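You operate a simulated robot arm through the tools that you are given. There is no shell and no other tool. Be economical: measure what you need, move in short steps, check, and stop when the job is done.

Carry out the task below with a simulated robot arm. There is one attempt and no reset: what you move stays moved.

## Task
Swap the card in the teal stand for number 7.
Fine: loosen the silver screw first, tighten it after; the old card goes into the rack slot that is empty now.

Only the result counts: the job must be done as asked and must still hold three seconds after the hand-in. Knocking over, shifting, dropping, spilling or breaking anything else fails it.

## Robot
A 7-joint arm with a two-finger parallel gripper, fixed in place. Base frame: the origin is at the foot of the arm, x ahead of it, y to its left, z up; the work surface is at about z = 0. Readings come in mm, degrees, newtons and seconds.
With the tool pointing down near the work surface it reaches from about 240 to 620 mm from the base axis. Its first joint turns from -66.0 to 66.0 degrees. Payload 2.6 kg.
Tool frame: the origin (TCP) lies between the finger pads and is the grasp point; the fingertips stand 30 mm ahead of it; z points along the fingers, y is the line along which they close. The gripper opens to 94 mm. The fingers are 28 mm wide and 10 mm thick; the gripper's body (50 by 96 mm) begins 55 mm behind the TCP.
Orientation is that of the tool frame in the base frame, as a unit quaternion [w, x, y, z]. With the fingers straight down and closing along the base's y, the tool's x points along the base's -x, its y along +y and its z along -z.

## Interface
- The arm moves only by the tool play_rows. Its argument "series" is a list of rows, each a list of 7 numbers: the turn, a rotation vector about the base's x, y, z in units of 45 degrees (1.0 is 45 degrees), then the shift along the base's x, y, z in units of 150 mm (1.0 is 150 mm), then the finger opening in cm, from 0 to 9.4. In form: [[rx, ry, rz, dx, dy, dz, claw], ...]. A call has 1 to 10 rows; each row is the pose to reach, as a shift and turn from the pose commanded when the call began. A call with a number of a shift or a turn outside -1 to 1 is refused whole. Each row takes 0.2 s and may step no farther than 50 mm and 8.6 degrees from the row before; otherwise, or with a gripper value out of range, the whole call is refused. A pose out of reach is approached as far as the arm can. The call stops where the force on the tool passes 40 N (or 10 N more than at its start, if that is more) or the arm is blocked; 0.2 s more then pass. The fingers move at their own pace (about 72 mm/s each) and stop on an object; they squeeze with about 28 N. The grip force told is the motor's: it shows also when the fingers shut on nothing. Time passes only in rows, and 0.2 s behind the last, so rows that repeat a pose let the fingers close. It gives the time, the measured TCP pose, the force on the tool (base axes), the opening and the grip force at its end, in the units of the frame above (readings bear some noise), with the torque about the TCP (base axes, N m) and any sound that the robot's microphone picked up.
- Cameras (640 x 400 px; columns grow to the right, rows downward): "scene" is fixed at [42.1, 434.4, 569.2]; the picture's right is [-0.73, -0.69, 0.00], its down [-0.37, 0.39, -0.84] and it looks along [0.58, -0.61, -0.54] (base axes); focal length 357 px, centre (320, 200). "wrist" rides on the gripper at [76, 14, -102] in the tool frame; the picture's right is [-0.18, 0.98, 0.00], its down [-0.75, -0.14, -0.64] and it looks along [-0.63, -0.12, 0.77] (tool axes); focal length 243 px, centre (320, 200). There is no depth. A picture from a camera that has moved, and an enlarged one, comes with that camera's place and axes in the base frame and with its lens.
- capture(camera): a new picture of that camera. It takes no simulated time.
- inspect(camera, box): a new picture of the part [left, top, right, bottom] of that camera's present view, enlarged. It takes no simulated time.
- job_done(): hands the job in; it is judged then, once.

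Go step by step. Nothing tells you positions but the pictures and the camera data: compare them with the known pose of the tool, close in by small moves and look again before you grip or let go. The budget is 120 turns and 64 pictures, counting those below and the enlarged ones. Unless the task says otherwise, let go and move clear before handing in, and close with one line.

The tools are called after ">>>" by a JSON object that holds its "op" and its "data". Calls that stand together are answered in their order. play_rows: Moves the arm, as the interface text tells. Its arguments: {"type":"object","properties":{"series":{"type":"array"}},"required":["series"]} The other tools are called the same way: capture (camera) takes a picture; inspect (camera, box) takes an enlarged picture of a part of a camera's view; job_done () hands the job in.

At the start:

```text
time: 0.0
eef_pos: [331.6, 21.8, 378.1]
tool_rot: [0.0, 0.001, 1.0, 0.0]
contact_force: [-0.3, 0.1, 0.0]
torque: [-0.04, 0.03, 0.03]
grip_width: 94.0
grasp_force: 0.1
```

scene: 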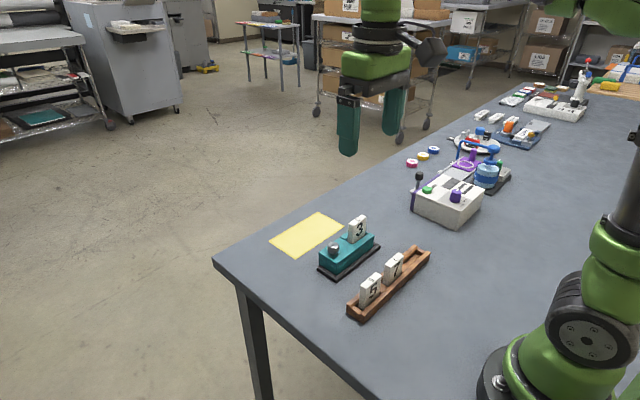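
wrist: 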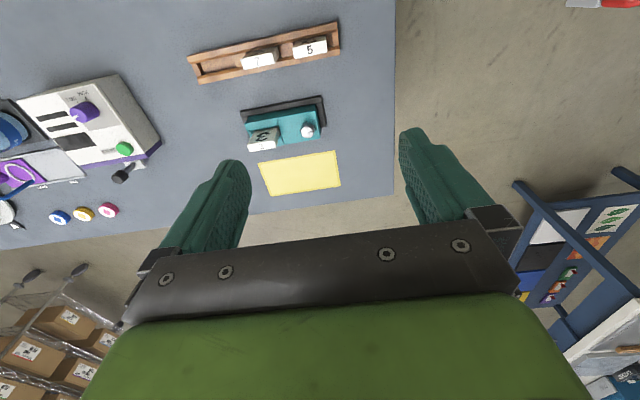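

I see the teal stand (card 3, silver screw) and a rack holding cards 5 and 7 with one empty slot. I'll zoom in on both cameras first.

>>> {"op": "inspect", "data": {"camera": "scene", "box": [300, 200, 460, 330]}}

>>> {"op": "inspect", "data": {"camera": "wrist", "box": [180, 10, 360, 210]}}

```text
3.08 times, centred on (380, 265) of scene
camera zoom: at [42.1, 434.4, 569.2], right [-0.73, -0.69, 0.0], down [-0.37, 0.39, -0.84], along [0.58, -0.61, -0.54], focal length 1098 px, centre (135, 0)
```

zoom: 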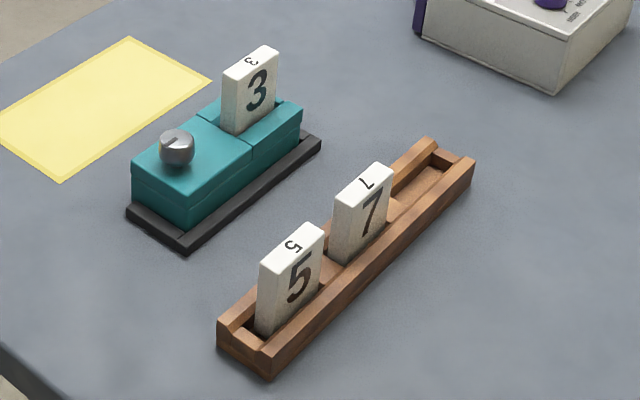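

```text
2.00 times, centred on (270, 110) of wrist
camera zoom: at [255.1, 37.1, 480.3], right [0.18, 0.98, 0.0], down [0.75, -0.14, 0.64], along [0.63, -0.12, -0.77], focal length 485 px, centre (420, 380)
```

zoom: 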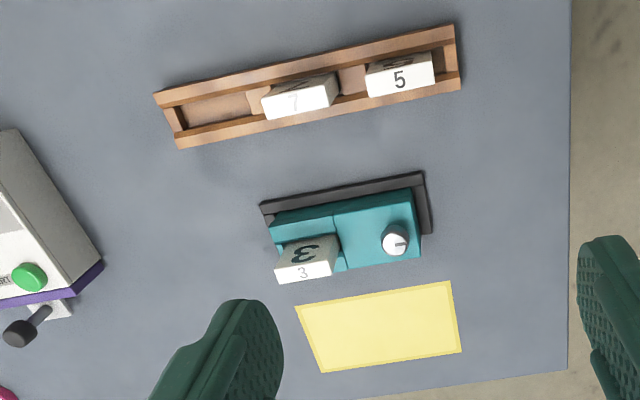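

The screw top looks to be near (426, -14, 76). I'll move above the stand for a closer look.

>>> {"op": "play_rows", "data": {"series": [[0, 0, 0, 0.157, -0.06, -0.24, 9.4], [0, 0, 0, 0.314, -0.12, -0.48, 9.4], [0, 0, 0, 0.47, -0.18, -0.72, 9.4], [0, 0, 0, 0.629, -0.239, -0.95, 9.4], [0, 0, 0, 0.629, -0.239, -0.95, 9.4]]}}

>>> {"op": "capture", "data": {"camera": "wrist"}}

>>> {"op": "capture", "data": {"camera": "scene"}}

```text
time: 1.2
eef_pos: [424.8, -16.7, 233.3]
tool_rot: [0.0, 0.0, 1.0, 0.0]
contact_force: [-0.5, -0.4, -0.3]
torque: [-0.01, 0.01, 0.01]
grip_width: 94.2
grasp_force: 0.0
```

```text
59 pictures are left
camera wrist: at [349.0, -0.3, 336.5], right [0.19, 0.98, 0.0], down [0.75, -0.14, 0.64], along [0.63, -0.12, -0.77], focal length 243 px, centre (320, 200)
```

wrist: 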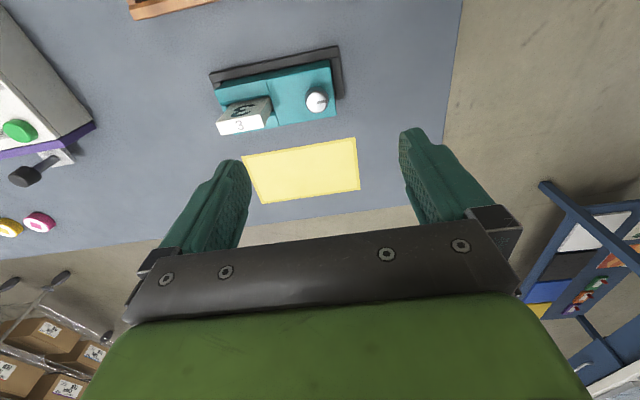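

```text
58 pictures are left
```

scene: 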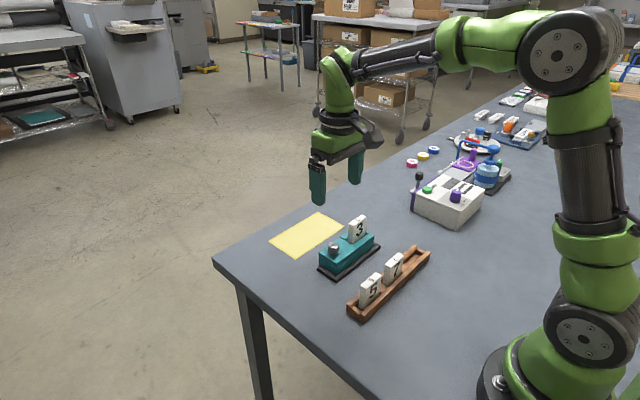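

>>> {"op": "inspect", "data": {"camera": "wrist", "box": [190, 30, 370, 150]}}

>>> {"op": "inspect", "data": {"camera": "scene", "box": [310, 205, 390, 285]}}

```text
3.33 times, centred on (280, 90) of wrist
camera zoom: at [349.0, -0.3, 336.5], right [0.19, 0.98, 0.0], down [0.75, -0.14, 0.64], along [0.63, -0.12, -0.77], focal length 809 px, centre (453, 567)
```

zoom: 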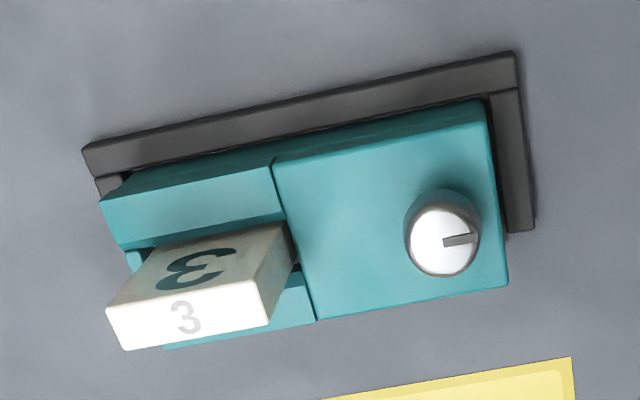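

```text
5.00 times, centred on (350, 245) of scene
camera zoom: at [42.1, 434.4, 569.2], right [-0.73, -0.69, 0.0], down [-0.37, 0.39, -0.84], along [0.58, -0.61, -0.54], focal length 1784 px, centre (170, -25)
```

zoom: 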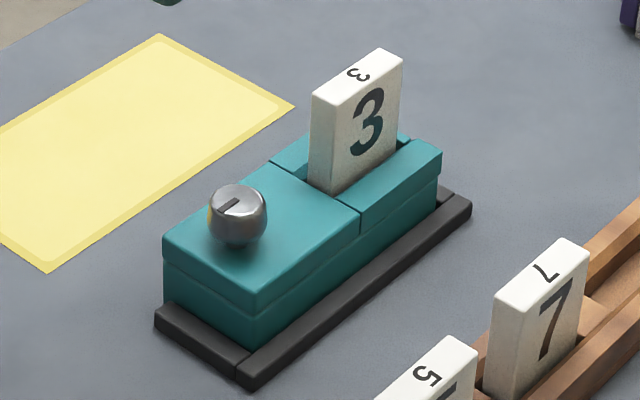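

Stand is aligned with base y; knob at about (434, -20, 67), 22 mm wide; card 3 top at about (433, -100, 92). I'll descend over the knob with a narrower opening.

>>> {"op": "play_rows", "data": {"series": [[0, 0, 0, 0.06, -0.023, -0.2, 5], [0, 0, 0, 0.06, -0.023, -0.4, 5], [0, 0, 0, 0.06, -0.023, -0.6, 5], [0, 0, 0, 0.06, -0.023, -0.8, 5], [0, 0, 0, 0.06, -0.023, -0.8, 5]]}}

>>> {"op": "capture", "data": {"camera": "wrist"}}

>>> {"op": "inspect", "data": {"camera": "scene", "box": [290, 185, 410, 285]}}

```text
time: 2.4
eef_pos: [434.4, -17.1, 112.9]
tool_rot: [-0.001, 0.001, 1.0, 0.0]
contact_force: [-1.1, -0.7, -0.7]
torque: [0.04, 0.0, -0.02]
grip_width: 50.2
grasp_force: 0.1
```

```text
55 pictures are left
camera wrist: at [359.2, -1.3, 215.9], right [0.19, 0.98, 0.0], down [0.75, -0.14, 0.64], along [0.63, -0.12, -0.77], focal length 243 px, centre (320, 200)
```

wrist: 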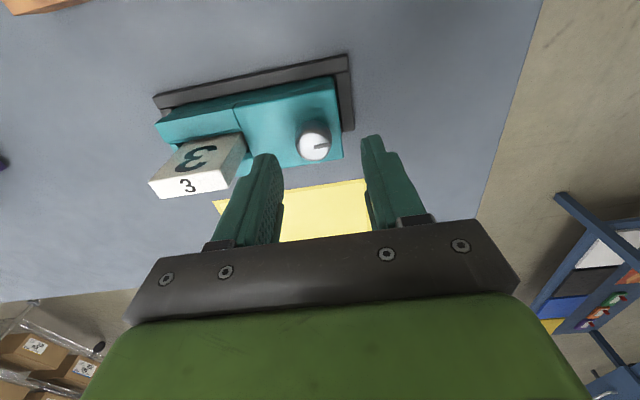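

```text
4.00 times, centred on (350, 235) of scene
camera zoom: at [42.1, 434.4, 569.2], right [-0.73, -0.69, 0.0], down [-0.37, 0.39, -0.84], along [0.58, -0.61, -0.54], focal length 1428 px, centre (200, 60)
```

zoom: 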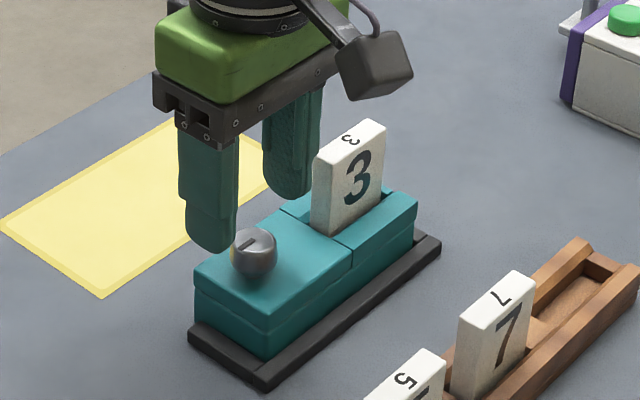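

Knob lies about 2.5 mm to -y of the TCP. I'll correct, descend so the tips overlap the knob, and close on it.

>>> {"op": "play_rows", "data": {"series": [[0, 0, 0, 0, -0.017, -0.09, 5], [0, 0, 0, 0, -0.017, -0.18, 5], [0, 0, 0, 0, -0.017, -0.18, 5]]}}

>>> {"op": "inspect", "data": {"camera": "wrist", "box": [140, 40, 440, 240]}}

>>> {"op": "inspect", "data": {"camera": "scene", "box": [290, 185, 410, 285]}}

```text
time: 3.2
eef_pos: [435.8, -22.1, 86.3]
tool_rot: [0.0, 0.0, 1.0, 0.0]
contact_force: [0.7, -0.3, -0.2]
torque: [0.02, 0.0, 0.01]
grip_width: 50.0
grasp_force: 0.0
```

```text
2.00 times, centred on (290, 140) of wrist
camera zoom: at [359.2, -5.5, 189.1], right [0.18, 0.98, 0.0], down [0.75, -0.14, 0.64], along [0.63, -0.12, -0.77], focal length 485 px, centre (380, 320)
```

zoom: 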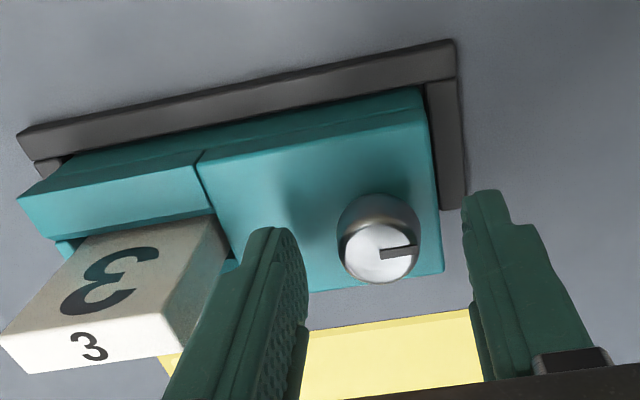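

```text
4.00 times, centred on (350, 235) of scene
camera zoom: at [42.1, 434.4, 569.2], right [-0.73, -0.69, 0.0], down [-0.37, 0.39, -0.84], along [0.58, -0.61, -0.54], focal length 1428 px, centre (200, 60)
```

zoom: 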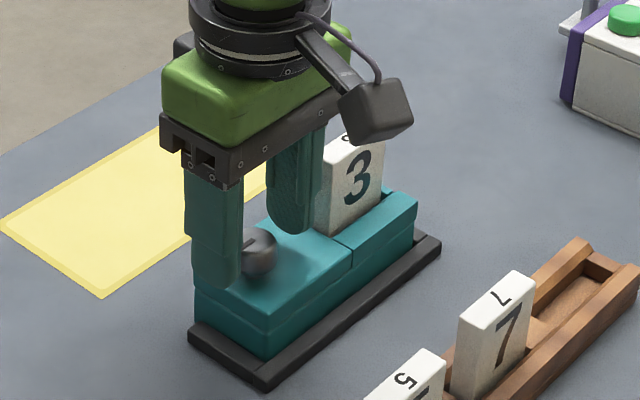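

Centred; closing on the knob.

>>> {"op": "play_rows", "data": {"series": [[0, 0, 0, 0, 0, 0, 2.6], [0, 0, 0, 0, 0, 0, 0], [0, 0, 0, 0, 0, 0, 0], [0, 0, 0, 0, 0, 0, 0]]}}

```text
time: 4.2
eef_pos: [434.4, -21.0, 87.3]
tool_rot: [0.0, 0.001, 1.0, 0.0]
contact_force: [-0.1, -1.8, -0.5]
torque: [-0.05, -0.04, -0.03]
grip_width: 24.7
grasp_force: 27.9
```

Gripped (24.7 mm). Turning counterclockwise 45° to loosen.

>>> {"op": "play_rows", "data": {"series": [[0, 0, 0.16, 0, 0, 0, 0], [0, 0, 0.33, 0, 0, 0, 0], [0, 0, 0.5, 0, 0, 0, 0], [0, 0, 0.67, 0, 0, 0, 0], [0, 0, 0.84, 0, 0, 0, 0], [0, 0, 1, 0, 0, 0, 0], [0, 0, 1, 0, 0, 0, 0]]}}

>>> {"op": "capture", "data": {"camera": "wrist"}}

>>> {"op": "inspect", "data": {"camera": "scene", "box": [290, 185, 410, 285]}}

```text
time: 5.8
eef_pos: [434.7, -21.0, 87.4]
tool_rot: [0.0, -0.384, 0.923, 0.0]
contact_force: [1.0, -1.6, 0.3]
torque: [-0.02, -0.08, -0.01]
grip_width: 24.7
grasp_force: 27.7
```

```text
51 pictures are left
camera wrist: at [370.6, -62.9, 190.0], right [-0.57, 0.82, 0.0], down [0.63, 0.43, 0.64], along [0.53, 0.36, -0.77], focal length 243 px, centre (320, 200)
```

wrist: 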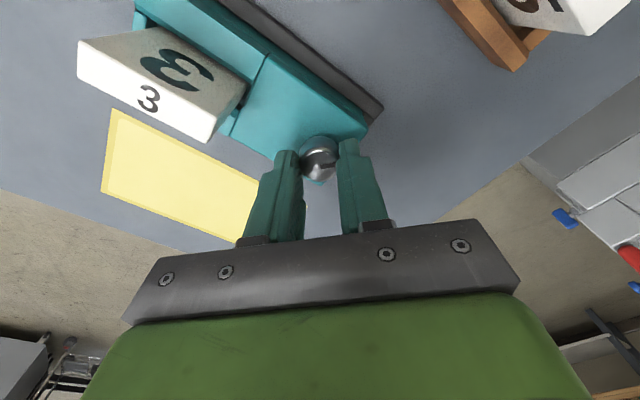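

```text
4.00 times, centred on (350, 235) of scene
camera zoom: at [42.1, 434.4, 569.2], right [-0.73, -0.69, 0.0], down [-0.37, 0.39, -0.84], along [0.58, -0.61, -0.54], focal length 1428 px, centre (200, 60)
```

zoom: 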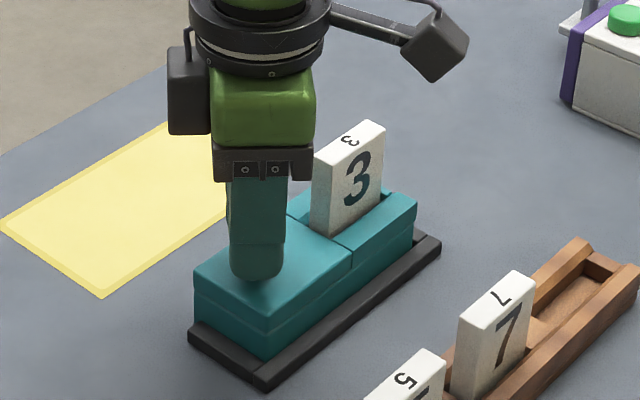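

The knob turned along with the gripper. I'll continue another 45°.

>>> {"op": "play_rows", "data": {"series": [[0, 0, 0.16, 0, 0, 0, 0], [0, 0, 0.33, 0, 0, 0, 0], [0, 0, 0.5, 0, 0, 0, 0], [0, 0, 0.67, 0, 0, 0, 0], [0, 0, 0.84, 0, 0, 0, 0], [0, 0, 1, 0, 0, 0, 0], [0, 0, 1, 0, 0, 0, 0]]}}

>>> {"op": "inspect", "data": {"camera": "wrist", "box": [220, 80, 420, 220]}}

>>> {"op": "inspect", "data": {"camera": "scene", "box": [290, 185, 410, 285]}}

```text
time: 7.4
eef_pos: [434.0, -20.3, 87.7]
tool_rot: [0.001, 0.708, -0.706, -0.001]
contact_force: [0.4, 0.2, -0.4]
torque: [0.18, -0.01, 0.0]
grip_width: 24.4
grasp_force: 27.5
```

```text
2.86 times, centred on (320, 150) of wrist
camera zoom: at [419.9, -95.4, 190.6], right [-0.98, 0.18, 0.0], down [0.14, 0.75, 0.64], along [0.12, 0.63, -0.77], focal length 693 px, centre (320, 343)
```

zoom: 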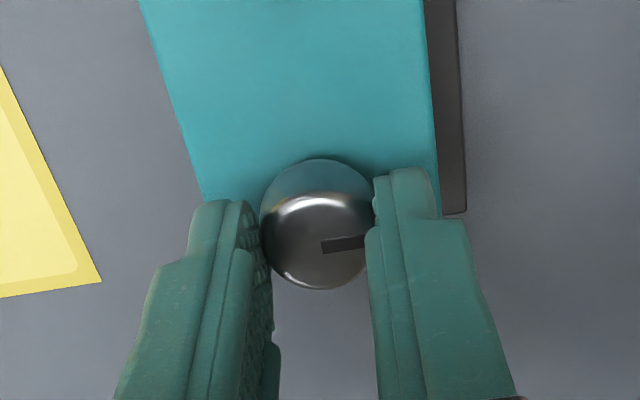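

```text
4.00 times, centred on (350, 235) of scene
camera zoom: at [42.1, 434.4, 569.2], right [-0.73, -0.69, 0.0], down [-0.37, 0.39, -0.84], along [0.58, -0.61, -0.54], focal length 1428 px, centre (200, 60)
```

zoom: 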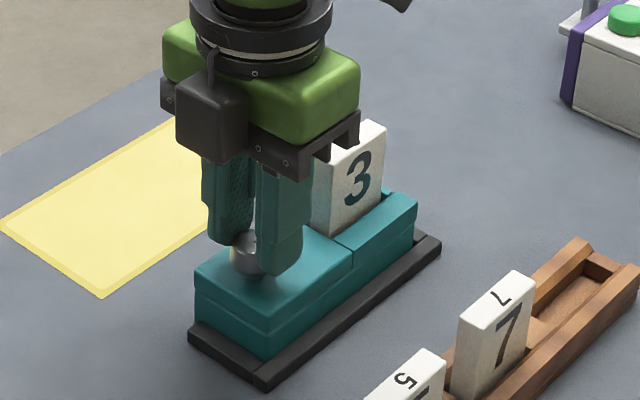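

90° done, low torque. I'll continue turning another 45°.

>>> {"op": "play_rows", "data": {"series": [[0, 0, 0.16, 0, 0, 0, 0], [0, 0, 0.33, 0, 0, 0, 0], [0, 0, 0.5, 0, 0, 0, 0], [0, 0, 0.67, 0, 0, 0, 0], [0, 0, 0.84, 0, 0, 0, 0], [0, 0, 1, 0, 0, 0, 0], [0, 0, 1, 0, 0, 0, 0]]}}

```text
time: 9.0
eef_pos: [435.1, -20.9, 89.4]
tool_rot: [0.0, 0.924, -0.382, 0.001]
contact_force: [-1.8, -2.4, 21.2]
torque: [0.0, 0.09, -0.13]
grip_width: 24.0
grasp_force: 27.4
```

An upward force of 21 N suggests the screw is rising against my grip (or at a stop). I'll open and look.

>>> {"op": "play_rows", "data": {"series": [[0, 0, 0, 0, 0, 0, 3], [0, 0, 0, 0, 0, 0, 4], [0, 0, 0, 0, 0, 0, 4]]}}

>>> {"op": "inspect", "data": {"camera": "wrist", "box": [180, 40, 460, 220]}}

>>> {"op": "inspect", "data": {"camera": "scene", "box": [290, 185, 410, 285]}}

```text
time: 9.8
eef_pos: [432.8, -21.4, 89.1]
tool_rot: [0.001, 0.924, -0.383, -0.001]
contact_force: [-0.2, 0.2, -0.1]
torque: [-0.02, 0.02, 0.01]
grip_width: 39.8
grasp_force: 0.0
```

```text
2.22 times, centred on (320, 130) of wrist
camera zoom: at [478.1, -83.1, 190.6], right [-0.83, -0.56, 0.0], down [-0.43, 0.63, 0.64], along [-0.36, 0.53, -0.77], focal length 539 px, centre (320, 356)
```

zoom: 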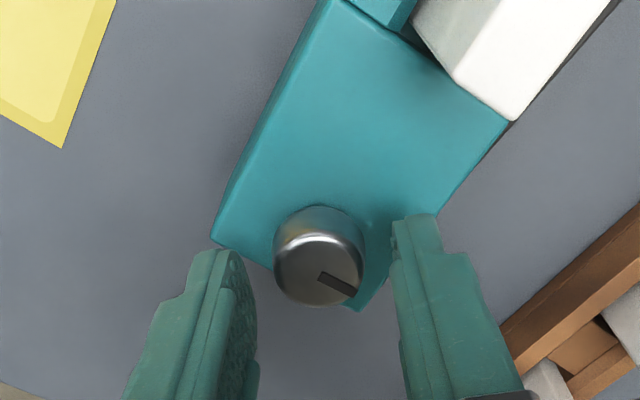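

```text
4.00 times, centred on (350, 235) of scene
camera zoom: at [42.1, 434.4, 569.2], right [-0.73, -0.69, 0.0], down [-0.37, 0.39, -0.84], along [0.58, -0.61, -0.54], focal length 1428 px, centre (200, 60)
```

zoom: 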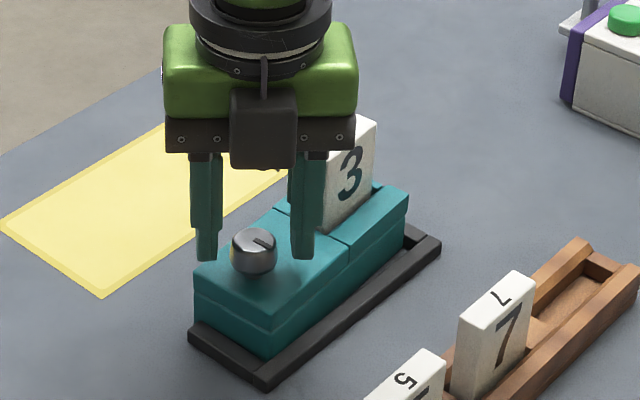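

The knob hit its loosening stop (the marker slipped relative to the fingers), and the block may have turned a little against its black L-shaped tray. I'll lift and check.

>>> {"op": "play_rows", "data": {"series": [[0, 0, 0, 0, 0, 0.1, 5], [0, 0, 0, 0, 0, 0.35, 5], [0, 0, 0, 0, 0, 0.65, 5], [0, 0, 0, 0, 0, 0.9, 5], [0, 0, 0, 0, 0, 0.9, 5]]}}

>>> {"op": "play_rows", "data": {"series": [[0, 0, -0.19, 0, 0, 0, 9], [0, 0, -0.38, 0, 0, 0, 9], [0, 0, -0.57, 0, 0, 0, 9], [0, 0, -0.76, 0, 0, 0, 9], [0, 0, -0.95, 0, 0, 0, 9], [0, 0, -1, 0, 0, 0, 9], [0, 0, -1, 0, 0, 0, 9]]}}

>>> {"op": "play_rows", "data": {"series": [[0, 0, -0.19, 0, 0, 0, 9], [0, 0, -0.38, 0, 0, 0, 9], [0, 0, -0.57, 0, 0, 0, 9], [0, 0, -0.76, 0, 0, 0, 9], [0, 0, -0.95, 0, 0, 0, 9], [0, 0, -1, 0, 0, 0, 9], [0, 0, -1, 0, 0, 0, 9]]}}

>>> {"op": "play_rows", "data": {"series": [[0, 0, -0.19, 0, 0, 0, 9], [0, 0, -0.38, 0, 0, 0, 9], [0, 0, -0.57, 0, 0, 0, 9], [0, 0, -0.76, 0, 0, 0, 9], [0, 0, -0.95, 0, 0, 0, 9], [0, 0, -1, 0, 0, 0, 9], [0, 0, -1, 0, 0, 0, 9]]}}

>>> {"op": "inspect", "data": {"camera": "wrist", "box": [190, 30, 370, 150]}}

>>> {"op": "inspect", "data": {"camera": "scene", "box": [310, 205, 390, 285]}}

```text
time: 11.0
eef_pos: [435.6, -23.6, 224.7]
tool_rot: [0.0, 0.924, -0.383, -0.001]
contact_force: [1.1, 0.1, 0.5]
torque: [-0.01, -0.02, 0.02]
grip_width: 50.0
grasp_force: 0.1
```

```text
time: 12.6
eef_pos: [434.6, -20.7, 224.4]
tool_rot: [0.0, -0.706, 0.708, 0.0]
contact_force: [-0.7, -0.1, -0.4]
torque: [0.0, -0.02, 0.03]
grip_width: 89.9
grasp_force: 0.1
```

```text
time: 14.2
eef_pos: [433.9, -21.0, 223.3]
tool_rot: [0.0, -0.383, 0.924, 0.0]
contact_force: [-0.7, 0.3, -0.1]
torque: [0.03, 0.04, 0.0]
grip_width: 89.9
grasp_force: 0.0
```

```text
time: 15.8
eef_pos: [434.4, -21.6, 223.2]
tool_rot: [-0.001, 0.0, 1.0, 0.0]
contact_force: [-0.1, 0.8, -0.1]
torque: [-0.03, 0.0, 0.01]
grip_width: 89.9
grasp_force: 0.0
```

```text
3.33 times, centred on (280, 90) of wrist
camera zoom: at [358.6, -4.2, 325.9], right [0.19, 0.98, 0.0], down [0.75, -0.14, 0.64], along [0.63, -0.12, -0.77], focal length 809 px, centre (453, 567)
```

zoom: 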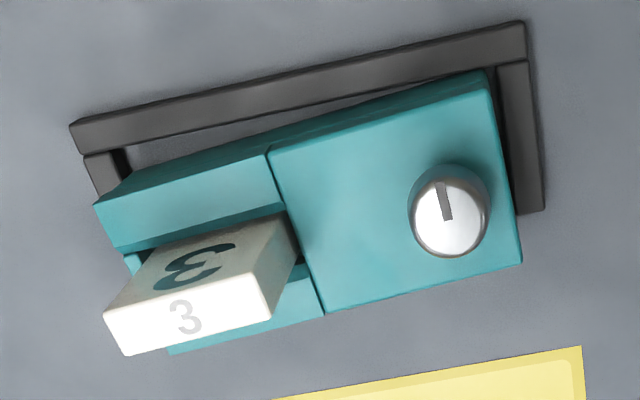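

```text
5.00 times, centred on (350, 245) of scene
camera zoom: at [42.1, 434.4, 569.2], right [-0.73, -0.69, 0.0], down [-0.37, 0.39, -0.84], along [0.58, -0.61, -0.54], focal length 1784 px, centre (170, -25)
```

zoom: 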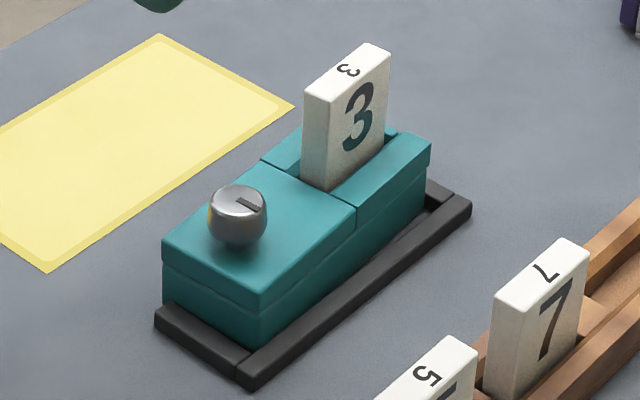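

The knob turned about 90° to its stop, and the stand swung ~4° out of its U-shaped tray (open on +x). I'll first nudge it back flush from the +x side with closed fingers.

>>> {"op": "play_rows", "data": {"series": [[0, 0, 0, 0.17, -0.2, 0, 4], [0, 0, 0, 0.34, -0.4, 0, 0], [0, 0, 0, 0.51, -0.607, 0, 0], [0, 0, 0, 0.51, -0.607, -0.3, 0], [0, 0, 0, 0.51, -0.607, -0.6, 0], [0, 0, 0, 0.51, -0.607, -0.85, 0], [0, 0, 0, 0.51, -0.607, -0.85, 0]]}}

>>> {"op": "capture", "data": {"camera": "scene"}}

```text
time: 17.4
eef_pos: [511.0, -110.2, 95.4]
tool_rot: [0.001, 0.001, 1.0, 0.0]
contact_force: [-0.4, 0.1, 0.0]
torque: [-0.01, 0.01, 0.0]
grip_width: 0.0
grasp_force: 27.7
```

```text
43 pictures are left
```

scene: 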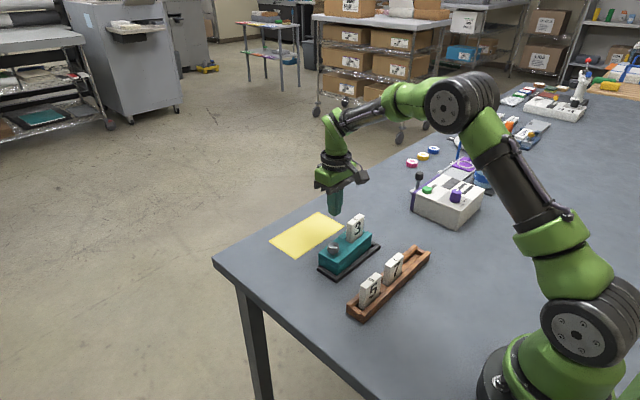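

>>> {"op": "play_rows", "data": {"series": [[0, 0, 0, 0, 0, -0.16, 0], [0, 0, 0, 0, 0, -0.32, 0], [0, 0, 0, -0.07, 0, -0.32, 0], [0, 0, 0, -0.14, 0, -0.32, 0], [0, 0, 0, -0.14, 0, -0.32, 0]]}}

>>> {"op": "inspect", "data": {"camera": "scene", "box": [310, 205, 390, 285]}}

```text
time: 18.6
eef_pos: [490.0, -111.2, 48.1]
tool_rot: [0.0, 0.001, 1.0, 0.0]
contact_force: [-0.6, 0.1, -0.6]
torque: [-0.02, -0.01, -0.04]
grip_width: 0.0
grasp_force: 28.3
```

```text
5.00 times, centred on (350, 245) of scene
camera zoom: at [42.1, 434.4, 569.2], right [-0.73, -0.69, 0.0], down [-0.37, 0.39, -0.84], along [0.58, -0.61, -0.54], focal length 1784 px, centre (170, -25)
```

zoom: 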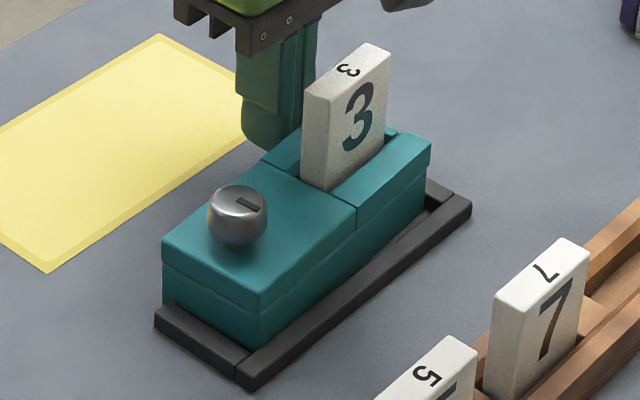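

>>> {"op": "play_rows", "data": {"series": [[0, 0, 0, -0.015, 0, 0, 0], [0, 0, 0, -0.03, 0, 0, 0], [0, 0, 0, -0.045, 0, 0, 0], [0, 0, 0, -0.053, 0, 0, 0], [0, 0, 0, -0.053, 0, 0, 0]]}}

>>> {"op": "inspect", "data": {"camera": "scene", "box": [310, 205, 390, 285]}}

```text
time: 19.8
eef_pos: [481.2, -111.4, 48.3]
tool_rot: [0.0, 0.001, 1.0, 0.0]
contact_force: [0.8, -0.4, 0.3]
torque: [0.0, -0.02, 0.0]
grip_width: 0.0
grasp_force: 28.6
```

```text
5.00 times, centred on (350, 245) of scene
camera zoom: at [42.1, 434.4, 569.2], right [-0.73, -0.69, 0.0], down [-0.37, 0.39, -0.84], along [0.58, -0.61, -0.54], focal length 1784 px, centre (170, -25)
```

zoom: 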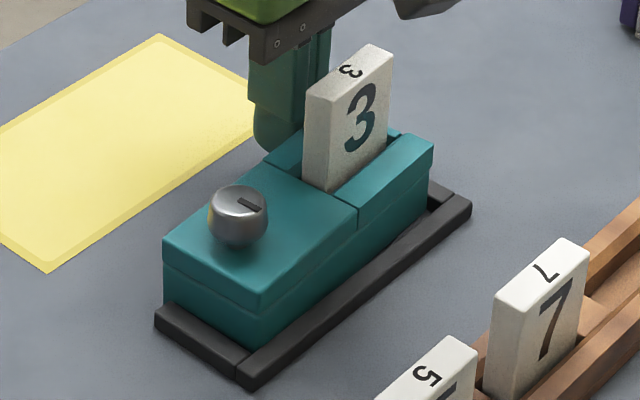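

It has begun to move the stand slightly (low friction). I'll continue in small steps.

>>> {"op": "play_rows", "data": {"series": [[0, 0, 0, -0.013, 0, 0, 0], [0, 0, 0, -0.026, 0, 0, 0], [0, 0, 0, -0.033, 0, 0, 0], [0, 0, 0, -0.033, 0, 0, 0]]}}

>>> {"op": "inspect", "data": {"camera": "scene", "box": [310, 205, 390, 285]}}

```text
time: 20.8
eef_pos: [476.7, -111.8, 47.0]
tool_rot: [0.0, 0.0, 1.0, 0.001]
contact_force: [1.0, 0.2, 0.4]
torque: [0.01, -0.05, 0.01]
grip_width: 0.1
grasp_force: 28.3
```

```text
5.00 times, centred on (350, 245) of scene
camera zoom: at [42.1, 434.4, 569.2], right [-0.73, -0.69, 0.0], down [-0.37, 0.39, -0.84], along [0.58, -0.61, -0.54], focal length 1784 px, centre (170, -25)
```

zoom: 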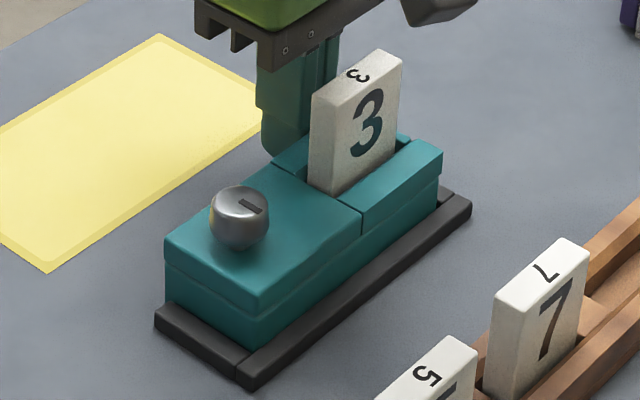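

The stand is back flush, matching the original view. I'll back off, rise, and rotate the gripper to grip card 3 across its thickness.

>>> {"op": "play_rows", "data": {"series": [[0, 0, 0, 0.15, 0, 0, 0], [0, 0, 0, 0.15, 0, 0.3, 0], [0, 0, 0, 0.15, 0, 0.6, 0], [0, 0, 0, 0.15, 0, 0.9, 3], [0, 0, 0.18, 0.15, 0, 0.9, 3], [0, 0, 0.37, 0.15, 0, 0.9, 3], [0, 0, 0.56, 0.15, 0, 0.9, 3], [0, 0, 0.75, 0.15, 0, 0.9, 3], [0, 0, 0.94, 0.15, 0, 0.9, 3], [0, 0, 1, 0.15, 0, 0.9, 3]]}}

>>> {"op": "play_rows", "data": {"series": [[0, 0, 0.18, -0.1, 0.02, 0, 4], [0, 0, 0.37, -0.2, 0.04, 0, 4], [0, 0, 0.56, -0.3, 0.06, 0, 4], [0, 0, 0.75, -0.4, 0.08, 0, 4], [0, 0, 0.94, -0.44, 0.08, 0, 4], [0, 0, 1, -0.44, 0.08, 0, 4], [0, 0, 1, -0.44, 0.08, 0, 4]]}}

>>> {"op": "capture", "data": {"camera": "wrist"}}

```text
time: 23.0
eef_pos: [499.3, -111.6, 183.8]
tool_rot: [0.0, -0.384, 0.923, 0.0]
contact_force: [0.6, 0.2, 0.5]
torque: [0.0, 0.0, 0.0]
grip_width: 29.9
grasp_force: 0.0
```

```text
time: 24.6
eef_pos: [433.0, -100.9, 183.3]
tool_rot: [0.0, -0.707, 0.707, -0.001]
contact_force: [0.4, 0.8, 0.3]
torque: [0.0, -0.01, -0.02]
grip_width: 40.2
grasp_force: 0.0
```

```text
39 pictures are left
camera wrist: at [419.5, -174.3, 285.0], right [-0.98, 0.18, 0.0], down [0.14, 0.75, 0.64], along [0.12, 0.63, -0.77], focal length 243 px, centre (320, 200)
```

wrist: 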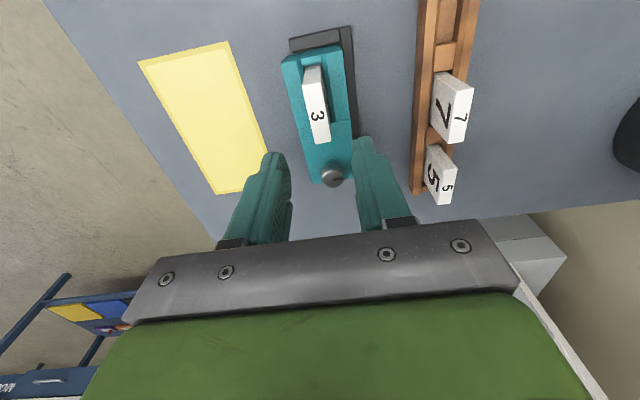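

>>> {"op": "inspect", "data": {"camera": "wrist", "box": [270, 10, 370, 200]}}

>>> {"op": "inspect", "data": {"camera": "scene", "box": [340, 240, 440, 325]}}

```text
2.11 times, centred on (320, 105) of wrist
camera zoom: at [419.5, -174.3, 285.0], right [-0.98, 0.18, 0.0], down [0.14, 0.75, 0.64], along [0.12, 0.63, -0.77], focal length 511 px, centre (320, 400)
```

zoom: 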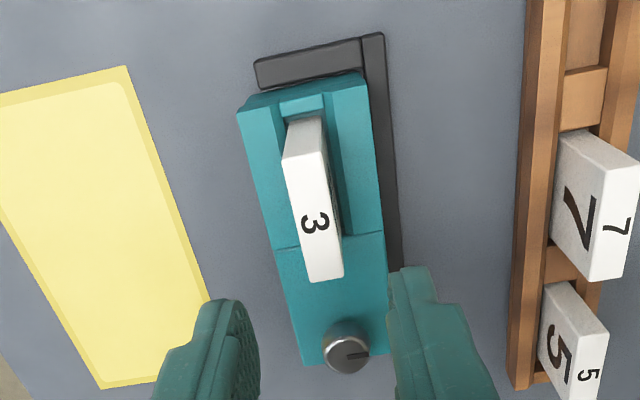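

```text
4.71 times, centred on (390, 282) of scene
camera zoom: at [42.1, 434.4, 569.2], right [-0.73, -0.69, 0.0], down [-0.37, 0.39, -0.84], along [0.58, -0.61, -0.54], focal length 1680 px, centre (-9, -188)
```

zoom: 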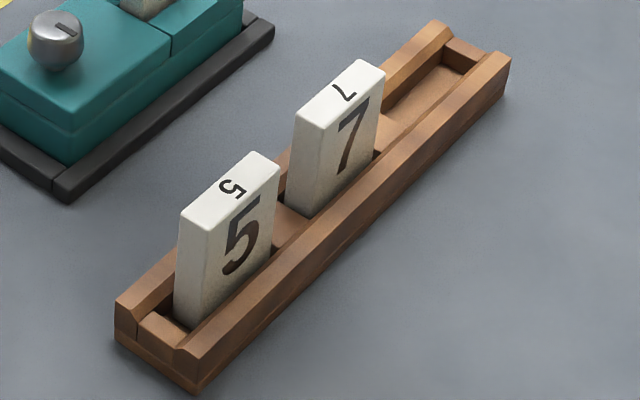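

Card 3 is centred between the fingers. Descending around it with tips just above the block, then closing.

>>> {"op": "play_rows", "data": {"series": [[0, 0, 0, 0.008, -0.007, -0.22, 4], [0, 0, 0, 0.008, -0.007, -0.44, 4], [0, 0, 0, 0.008, -0.007, -0.64, 4], [0, 0, 0, 0.008, -0.007, -0.64, 4]]}}

>>> {"op": "inspect", "data": {"camera": "wrist", "box": [220, 40, 420, 220]}}

>>> {"op": "inspect", "data": {"camera": "scene", "box": [300, 195, 400, 285]}}

```text
time: 25.6
eef_pos: [435.8, -103.5, 87.1]
tool_rot: [0.0, -0.706, 0.708, 0.001]
contact_force: [-0.5, 1.1, -0.3]
torque: [-0.02, -0.01, 0.01]
grip_width: 40.2
grasp_force: 0.0
```

```text
2.22 times, centred on (320, 130) of wrist
camera zoom: at [420.5, -177.0, 189.8], right [-0.98, 0.19, 0.0], down [0.14, 0.75, 0.64], along [0.12, 0.63, -0.77], focal length 539 px, centre (320, 356)
```

zoom: 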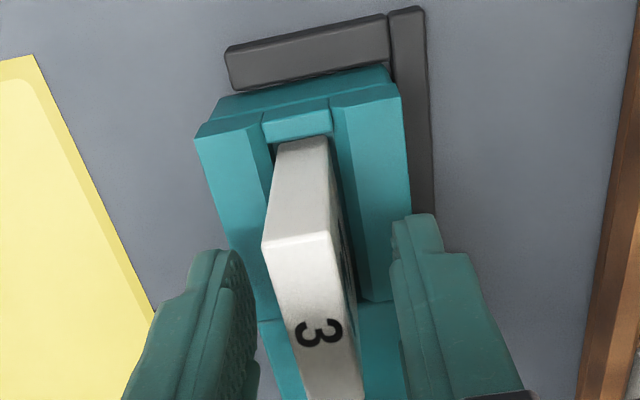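

```text
4.44 times, centred on (350, 240) of scene
camera zoom: at [42.1, 434.4, 569.2], right [-0.73, -0.69, 0.0], down [-0.37, 0.39, -0.84], along [0.58, -0.61, -0.54], focal length 1586 px, centre (187, 22)
```

zoom: 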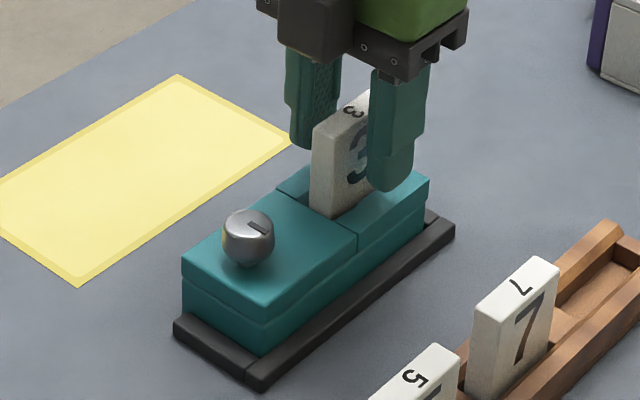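

>>> {"op": "play_rows", "data": {"series": [[0, 0, 0, 0, 0, 0, 2], [0, 0, 0, 0, 0, 0, 0], [0, 0, 0, 0, 0, 0, 0], [0, 0, 0, 0, 0, 0, 0]]}}

>>> {"op": "play_rows", "data": {"series": [[0, 0, 0, 0, 0, 0.02, 0], [0, 0, 0, 0, 0, 0.04, 0], [0, 0, 0, 0, 0, 0.06, 0], [0, 0, 0, 0, 0, 0.06, 0]]}}

>>> {"op": "inspect", "data": {"camera": "scene", "box": [300, 195, 400, 285]}}

```text
time: 26.6
eef_pos: [434.8, -103.1, 86.4]
tool_rot: [-0.001, -0.707, 0.707, 0.0]
contact_force: [0.6, 0.1, -0.8]
torque: [0.0, 0.0, 0.0]
grip_width: 18.6
grasp_force: 27.8
```

```text
time: 27.6
eef_pos: [434.6, -101.4, 95.5]
tool_rot: [0.0, 0.707, -0.707, 0.0]
contact_force: [0.6, 0.2, -0.4]
torque: [0.01, -0.01, 0.0]
grip_width: 18.5
grasp_force: 27.7
```

```text
4.44 times, centred on (350, 240) of scene
camera zoom: at [42.1, 434.4, 569.2], right [-0.73, -0.69, 0.0], down [-0.37, 0.39, -0.84], along [0.58, -0.61, -0.54], focal length 1586 px, centre (187, 22)
```

zoom: 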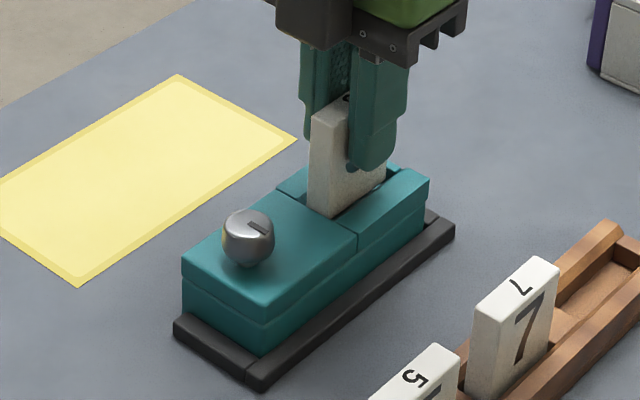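

Card 3 slides out freely and the stand stays put. Lifting fully and moving towards the empty rack slot to measure.

>>> {"op": "play_rows", "data": {"series": [[0, 0, 0, 0, 0, 0.2, 0], [0, 0, 0, 0, 0, 0.45, 0], [0, 0, 0, 0, 0, 0.75, 0], [0, 0, 0, -0.22, -0.06, 0.75, 0], [0, 0, 0, -0.44, -0.12, 0.75, 0], [0, 0, 0, -0.66, -0.18, 0.75, 0], [0, 0, 0, -0.85, -0.25, 0.75, 0], [0, 0, 0, -0.85, -0.25, 0.75, 0]]}}

>>> {"op": "capture", "data": {"camera": "wrist"}}

>>> {"op": "inspect", "data": {"camera": "scene", "box": [320, 150, 480, 330]}}

```text
time: 29.4
eef_pos: [304.8, -137.9, 208.6]
tool_rot: [0.0, -0.707, 0.707, 0.0]
contact_force: [0.6, -0.3, -1.6]
torque: [0.0, -0.01, 0.01]
grip_width: 18.6
grasp_force: 27.8
```

```text
33 pictures are left
camera wrist: at [291.4, -213.0, 312.0], right [-0.98, 0.19, 0.0], down [0.14, 0.75, 0.64], along [0.12, 0.63, -0.77], focal length 243 px, centre (320, 200)
```

wrist: 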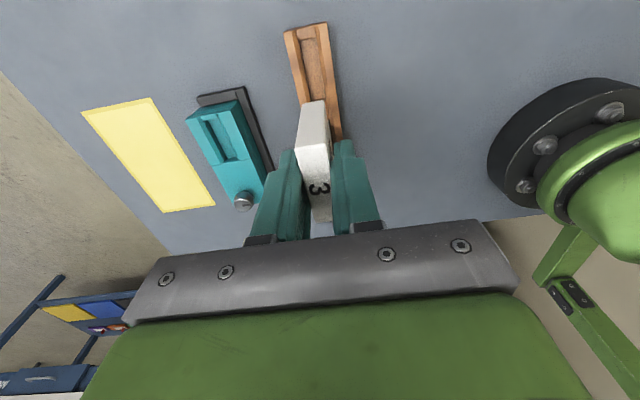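

```text
2.22 times, centred on (400, 240) of scene
camera zoom: at [42.0, 434.4, 569.2], right [-0.73, -0.69, 0.0], down [-0.37, 0.39, -0.84], along [0.58, -0.61, -0.54], focal length 793 px, centre (142, 111)
```

zoom: 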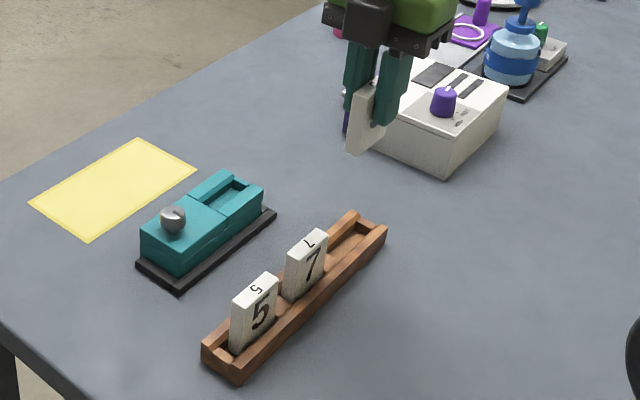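

The held card hides part of the slot; I'll shift +y 45 mm to see the slot fully.

>>> {"op": "play_rows", "data": {"series": [[0, 0, 0, 0, 0.15, 0, 0], [0, 0, 0, 0, 0.3, 0, 0], [0, 0, 0, 0, 0.3, 0, 0]]}}

>>> {"op": "inspect", "data": {"camera": "wrist", "box": [270, 0, 370, 180]}}

```text
time: 30.2
eef_pos: [306.7, -93.9, 208.6]
tool_rot: [0.0, -0.707, 0.707, 0.0]
contact_force: [-0.2, 0.5, -0.3]
torque: [0.0, 0.0, 0.02]
grip_width: 18.7
grasp_force: 27.7
```

```text
2.22 times, centred on (320, 90) of wrist
camera zoom: at [292.5, -168.0, 311.3], right [-0.98, 0.19, 0.0], down [0.14, 0.75, 0.64], along [0.12, 0.63, -0.77], focal length 539 px, centre (320, 444)
```

zoom: 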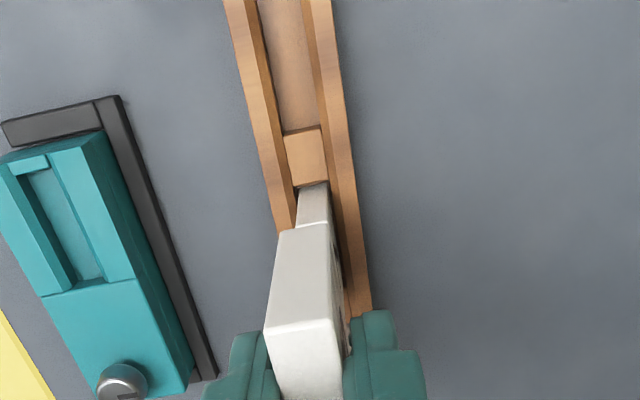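

>>> {"op": "inspect", "data": {"camera": "scene", "box": [370, 235, 440, 279]}}

>>> {"op": "inspect", "data": {"camera": "scene", "box": [345, 245, 415, 325]}}

```text
9.09 times, centred on (405, 257) of scene
camera zoom: at [42.1, 434.4, 569.2], right [-0.73, -0.69, 0.0], down [-0.37, 0.39, -0.84], along [0.58, -0.61, -0.54], focal length 3245 px, centre (-453, -318)
```

zoom: 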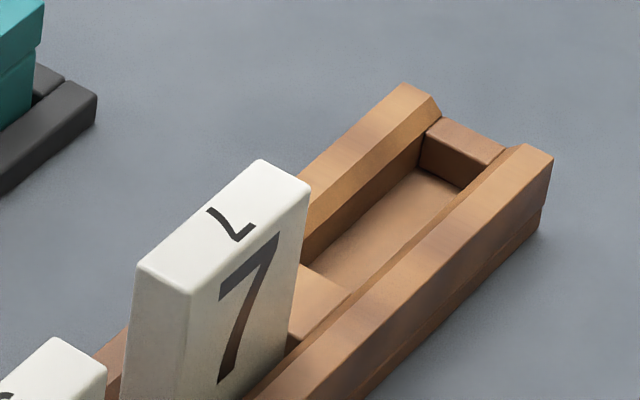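

```text
5.00 times, centred on (380, 285) of scene
camera zoom: at [42.1, 434.4, 569.2], right [-0.73, -0.69, 0.0], down [-0.37, 0.39, -0.84], along [0.58, -0.61, -0.54], focal length 1784 px, centre (20, -225)
```

zoom: 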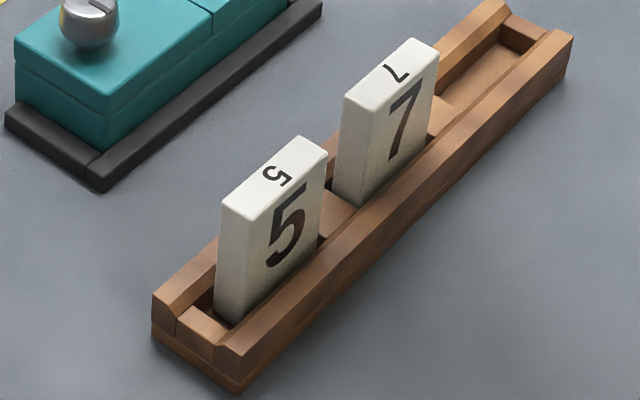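

Rack measured: slots ~62 mm long, empty-slot centre at about (308, -146), chamfered walls to ~32 mm. I'll position card 3 above it and check from the fixed camera.

>>> {"op": "play_rows", "data": {"series": [[0, 0, 0, 0.009, -0.18, 0, 0], [0, 0, 0, 0.009, -0.347, 0, 0], [0, 0, 0, 0.009, -0.347, -0.28, 0], [0, 0, 0, 0.009, -0.347, -0.56, 0], [0, 0, 0, 0.009, -0.347, -0.56, 0]]}}

>>> {"op": "inspect", "data": {"camera": "scene", "box": [350, 205, 450, 268]}}

>>> {"op": "inspect", "data": {"camera": "wrist", "box": [220, 20, 420, 200]}}

```text
time: 31.4
eef_pos: [307.4, -146.5, 122.6]
tool_rot: [-0.001, 0.707, -0.707, 0.0]
contact_force: [0.4, -0.1, -0.6]
torque: [-0.01, -0.02, 0.01]
grip_width: 18.6
grasp_force: 28.6
```

```text
6.35 times, centred on (400, 236) of scene
camera zoom: at [42.1, 434.4, 569.2], right [-0.73, -0.69, 0.0], down [-0.37, 0.39, -0.84], along [0.58, -0.61, -0.54], focal length 2266 px, centre (-188, -32)
```

zoom: 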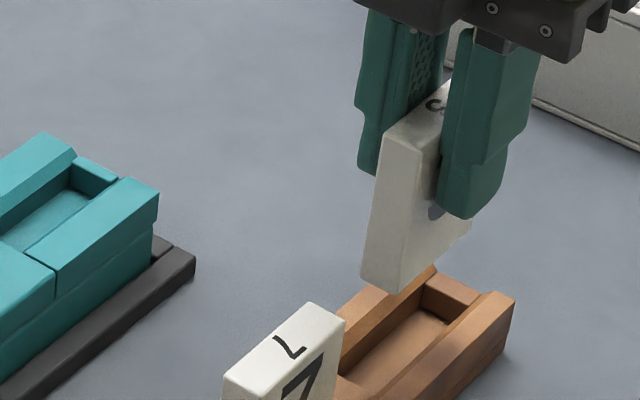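

```text
2.22 times, centred on (320, 110) of wrist
camera zoom: at [293.7, -220.5, 225.2], right [-0.98, 0.18, 0.0], down [0.14, 0.75, 0.64], along [0.12, 0.63, -0.77], focal length 539 px, centre (320, 400)
```

zoom: 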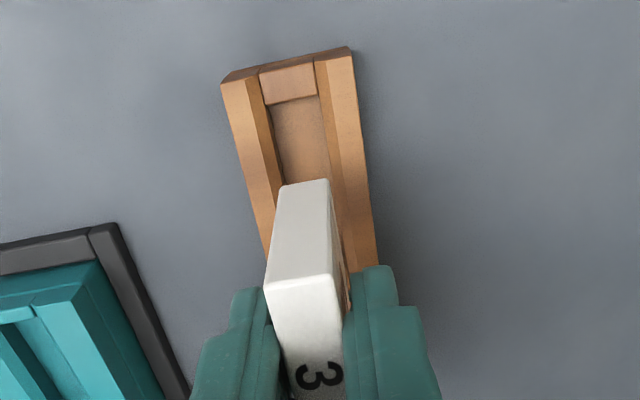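

Card end is at y≈-170 and the slot end wall at ≈-180; nudging -2 mm in y and +1 mm in x and lowering gradually.

>>> {"op": "play_rows", "data": {"series": [[0, 0, 0, 0.006, -0.015, -0.06, 0], [0, 0, 0, 0.006, -0.015, -0.12, 0], [0, 0, 0, 0.006, -0.015, -0.17, 0], [0, 0, 0, 0.006, -0.015, -0.17, 0]]}}

>>> {"op": "inspect", "data": {"camera": "scene", "box": [370, 215, 440, 279]}}

>>> {"op": "inspect", "data": {"camera": "wrist", "box": [250, 30, 390, 180]}}

```text
time: 32.4
eef_pos: [308.5, -147.7, 97.8]
tool_rot: [0.0, 0.707, -0.707, 0.001]
contact_force: [-0.2, -0.3, -0.7]
torque: [0.0, -0.01, -0.01]
grip_width: 18.5
grasp_force: 27.7
```

```text
6.25 times, centred on (405, 247) of scene
camera zoom: at [42.1, 434.4, 569.2], right [-0.73, -0.69, 0.0], down [-0.37, 0.39, -0.84], along [0.58, -0.61, -0.54], focal length 2231 px, centre (-211, -94)
```

zoom: 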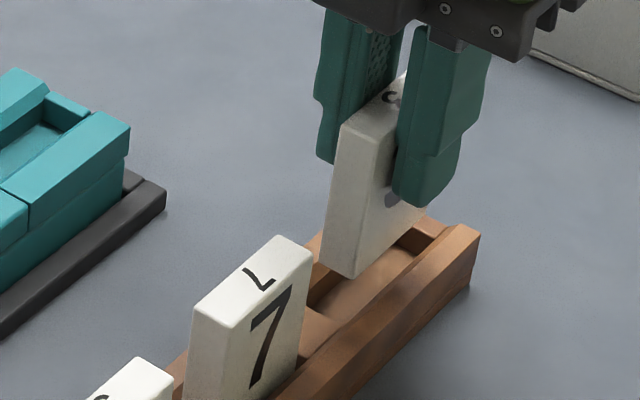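

```text
2.67 times, centred on (320, 105) of wrist
camera zoom: at [294.7, -222.1, 200.2], right [-0.98, 0.18, 0.0], down [0.14, 0.75, 0.64], along [0.12, 0.63, -0.77], focal length 647 px, centre (320, 453)
```

zoom: 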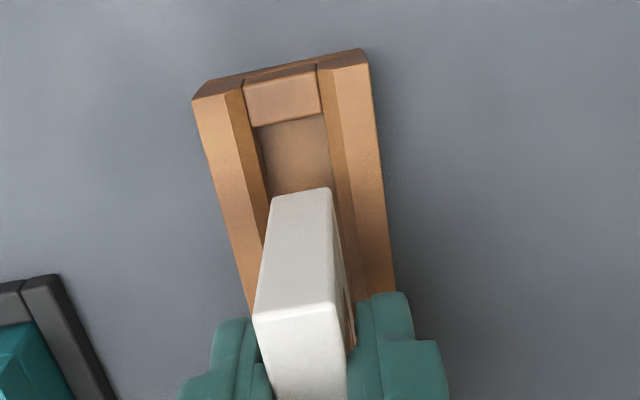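

Well aligned. Lowering the rest, slowly.

>>> {"op": "play_rows", "data": {"series": [[0, 0, 0, 0, 0, -0.04, 0], [0, 0, 0, 0, 0, -0.08, 0], [0, 0, 0, 0, 0, -0.11, 0], [0, 0, 0, 0, 0, -0.14, 0], [0, 0, 0, 0, 0, -0.14, 0]]}}

>>> {"op": "inspect", "data": {"camera": "scene", "box": [370, 215, 440, 279]}}

```text
time: 33.6
eef_pos: [308.0, -147.6, 77.8]
tool_rot: [0.0, -0.706, 0.708, 0.0]
contact_force: [0.6, 0.4, -0.8]
torque: [0.0, 0.01, 0.01]
grip_width: 18.6
grasp_force: 28.0
```

```text
6.25 times, centred on (405, 247) of scene
camera zoom: at [42.1, 434.4, 569.2], right [-0.73, -0.69, 0.0], down [-0.37, 0.39, -0.84], along [0.58, -0.61, -0.54], focal length 2231 px, centre (-211, -94)
```

zoom: 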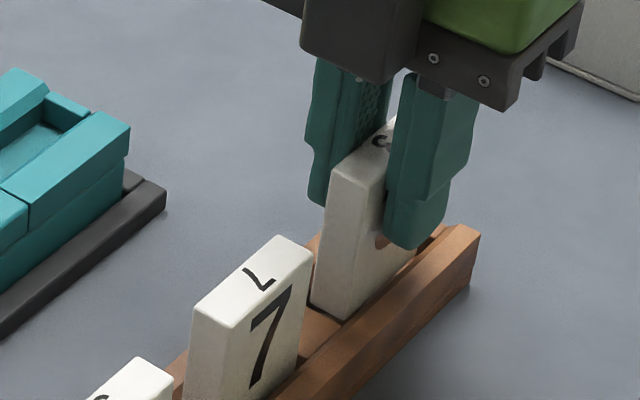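

>>> {"op": "play_rows", "data": {"series": [[0, 0, 0, 0, 0, -0.01, 0], [0, 0, 0, 0, 0, -0.02, 0], [0, 0, 0, 0, 0, -0.03, 0], [0, 0, 0, 0, 0, -0.035, 0], [0, 0, 0, 0, 0, -0.035, 0]]}}

```text
time: 34.8
eef_pos: [310.2, -148.0, 71.8]
tool_rot: [0.001, -0.706, 0.708, 0.001]
contact_force: [0.3, 0.3, -0.8]
torque: [0.0, -0.01, 0.03]
grip_width: 18.8
grasp_force: 27.7
```

>>> {"op": "play_rows", "data": {"series": [[0, 0, 0, 0, 0, -0.007, 0], [0, 0, 0, 0, 0, -0.014, 0], [0, 0, 0, 0, 0, -0.014, 0]]}}

>>> {"op": "inspect", "data": {"camera": "scene", "box": [370, 215, 440, 279]}}

```text
time: 35.6
eef_pos: [309.8, -146.7, 70.1]
tool_rot: [-0.001, -0.707, 0.707, 0.0]
contact_force: [0.1, -0.6, -0.6]
torque: [0.01, 0.02, -0.04]
grip_width: 18.9
grasp_force: 27.7
```

```text
6.25 times, centred on (405, 247) of scene
camera zoom: at [42.1, 434.4, 569.2], right [-0.73, -0.69, 0.0], down [-0.37, 0.39, -0.84], along [0.58, -0.61, -0.54], focal length 2231 px, centre (-211, -94)
```

zoom: 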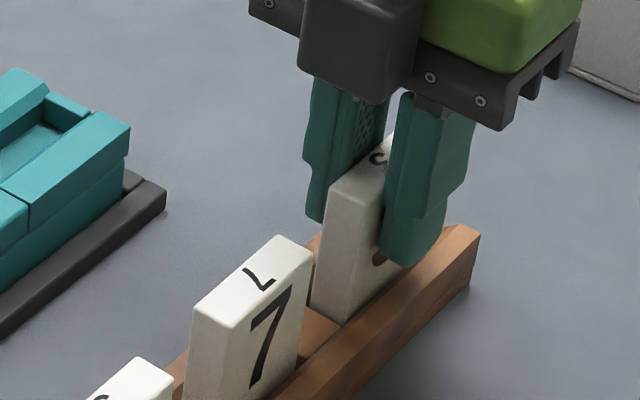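

>>> {"op": "play_rows", "data": {"series": [[0, 0, 0, 0, 0, -0.007, 0], [0, 0, 0, 0, 0, -0.014, 0], [0, 0, 0, 0, 0, -0.014, 0]]}}

```text
time: 36.4
eef_pos: [309.5, -148.8, 68.7]
tool_rot: [0.001, 0.707, -0.707, 0.0]
contact_force: [-0.2, 0.7, -0.3]
torque: [0.01, -0.04, -0.01]
grip_width: 18.4
grasp_force: 28.0
```

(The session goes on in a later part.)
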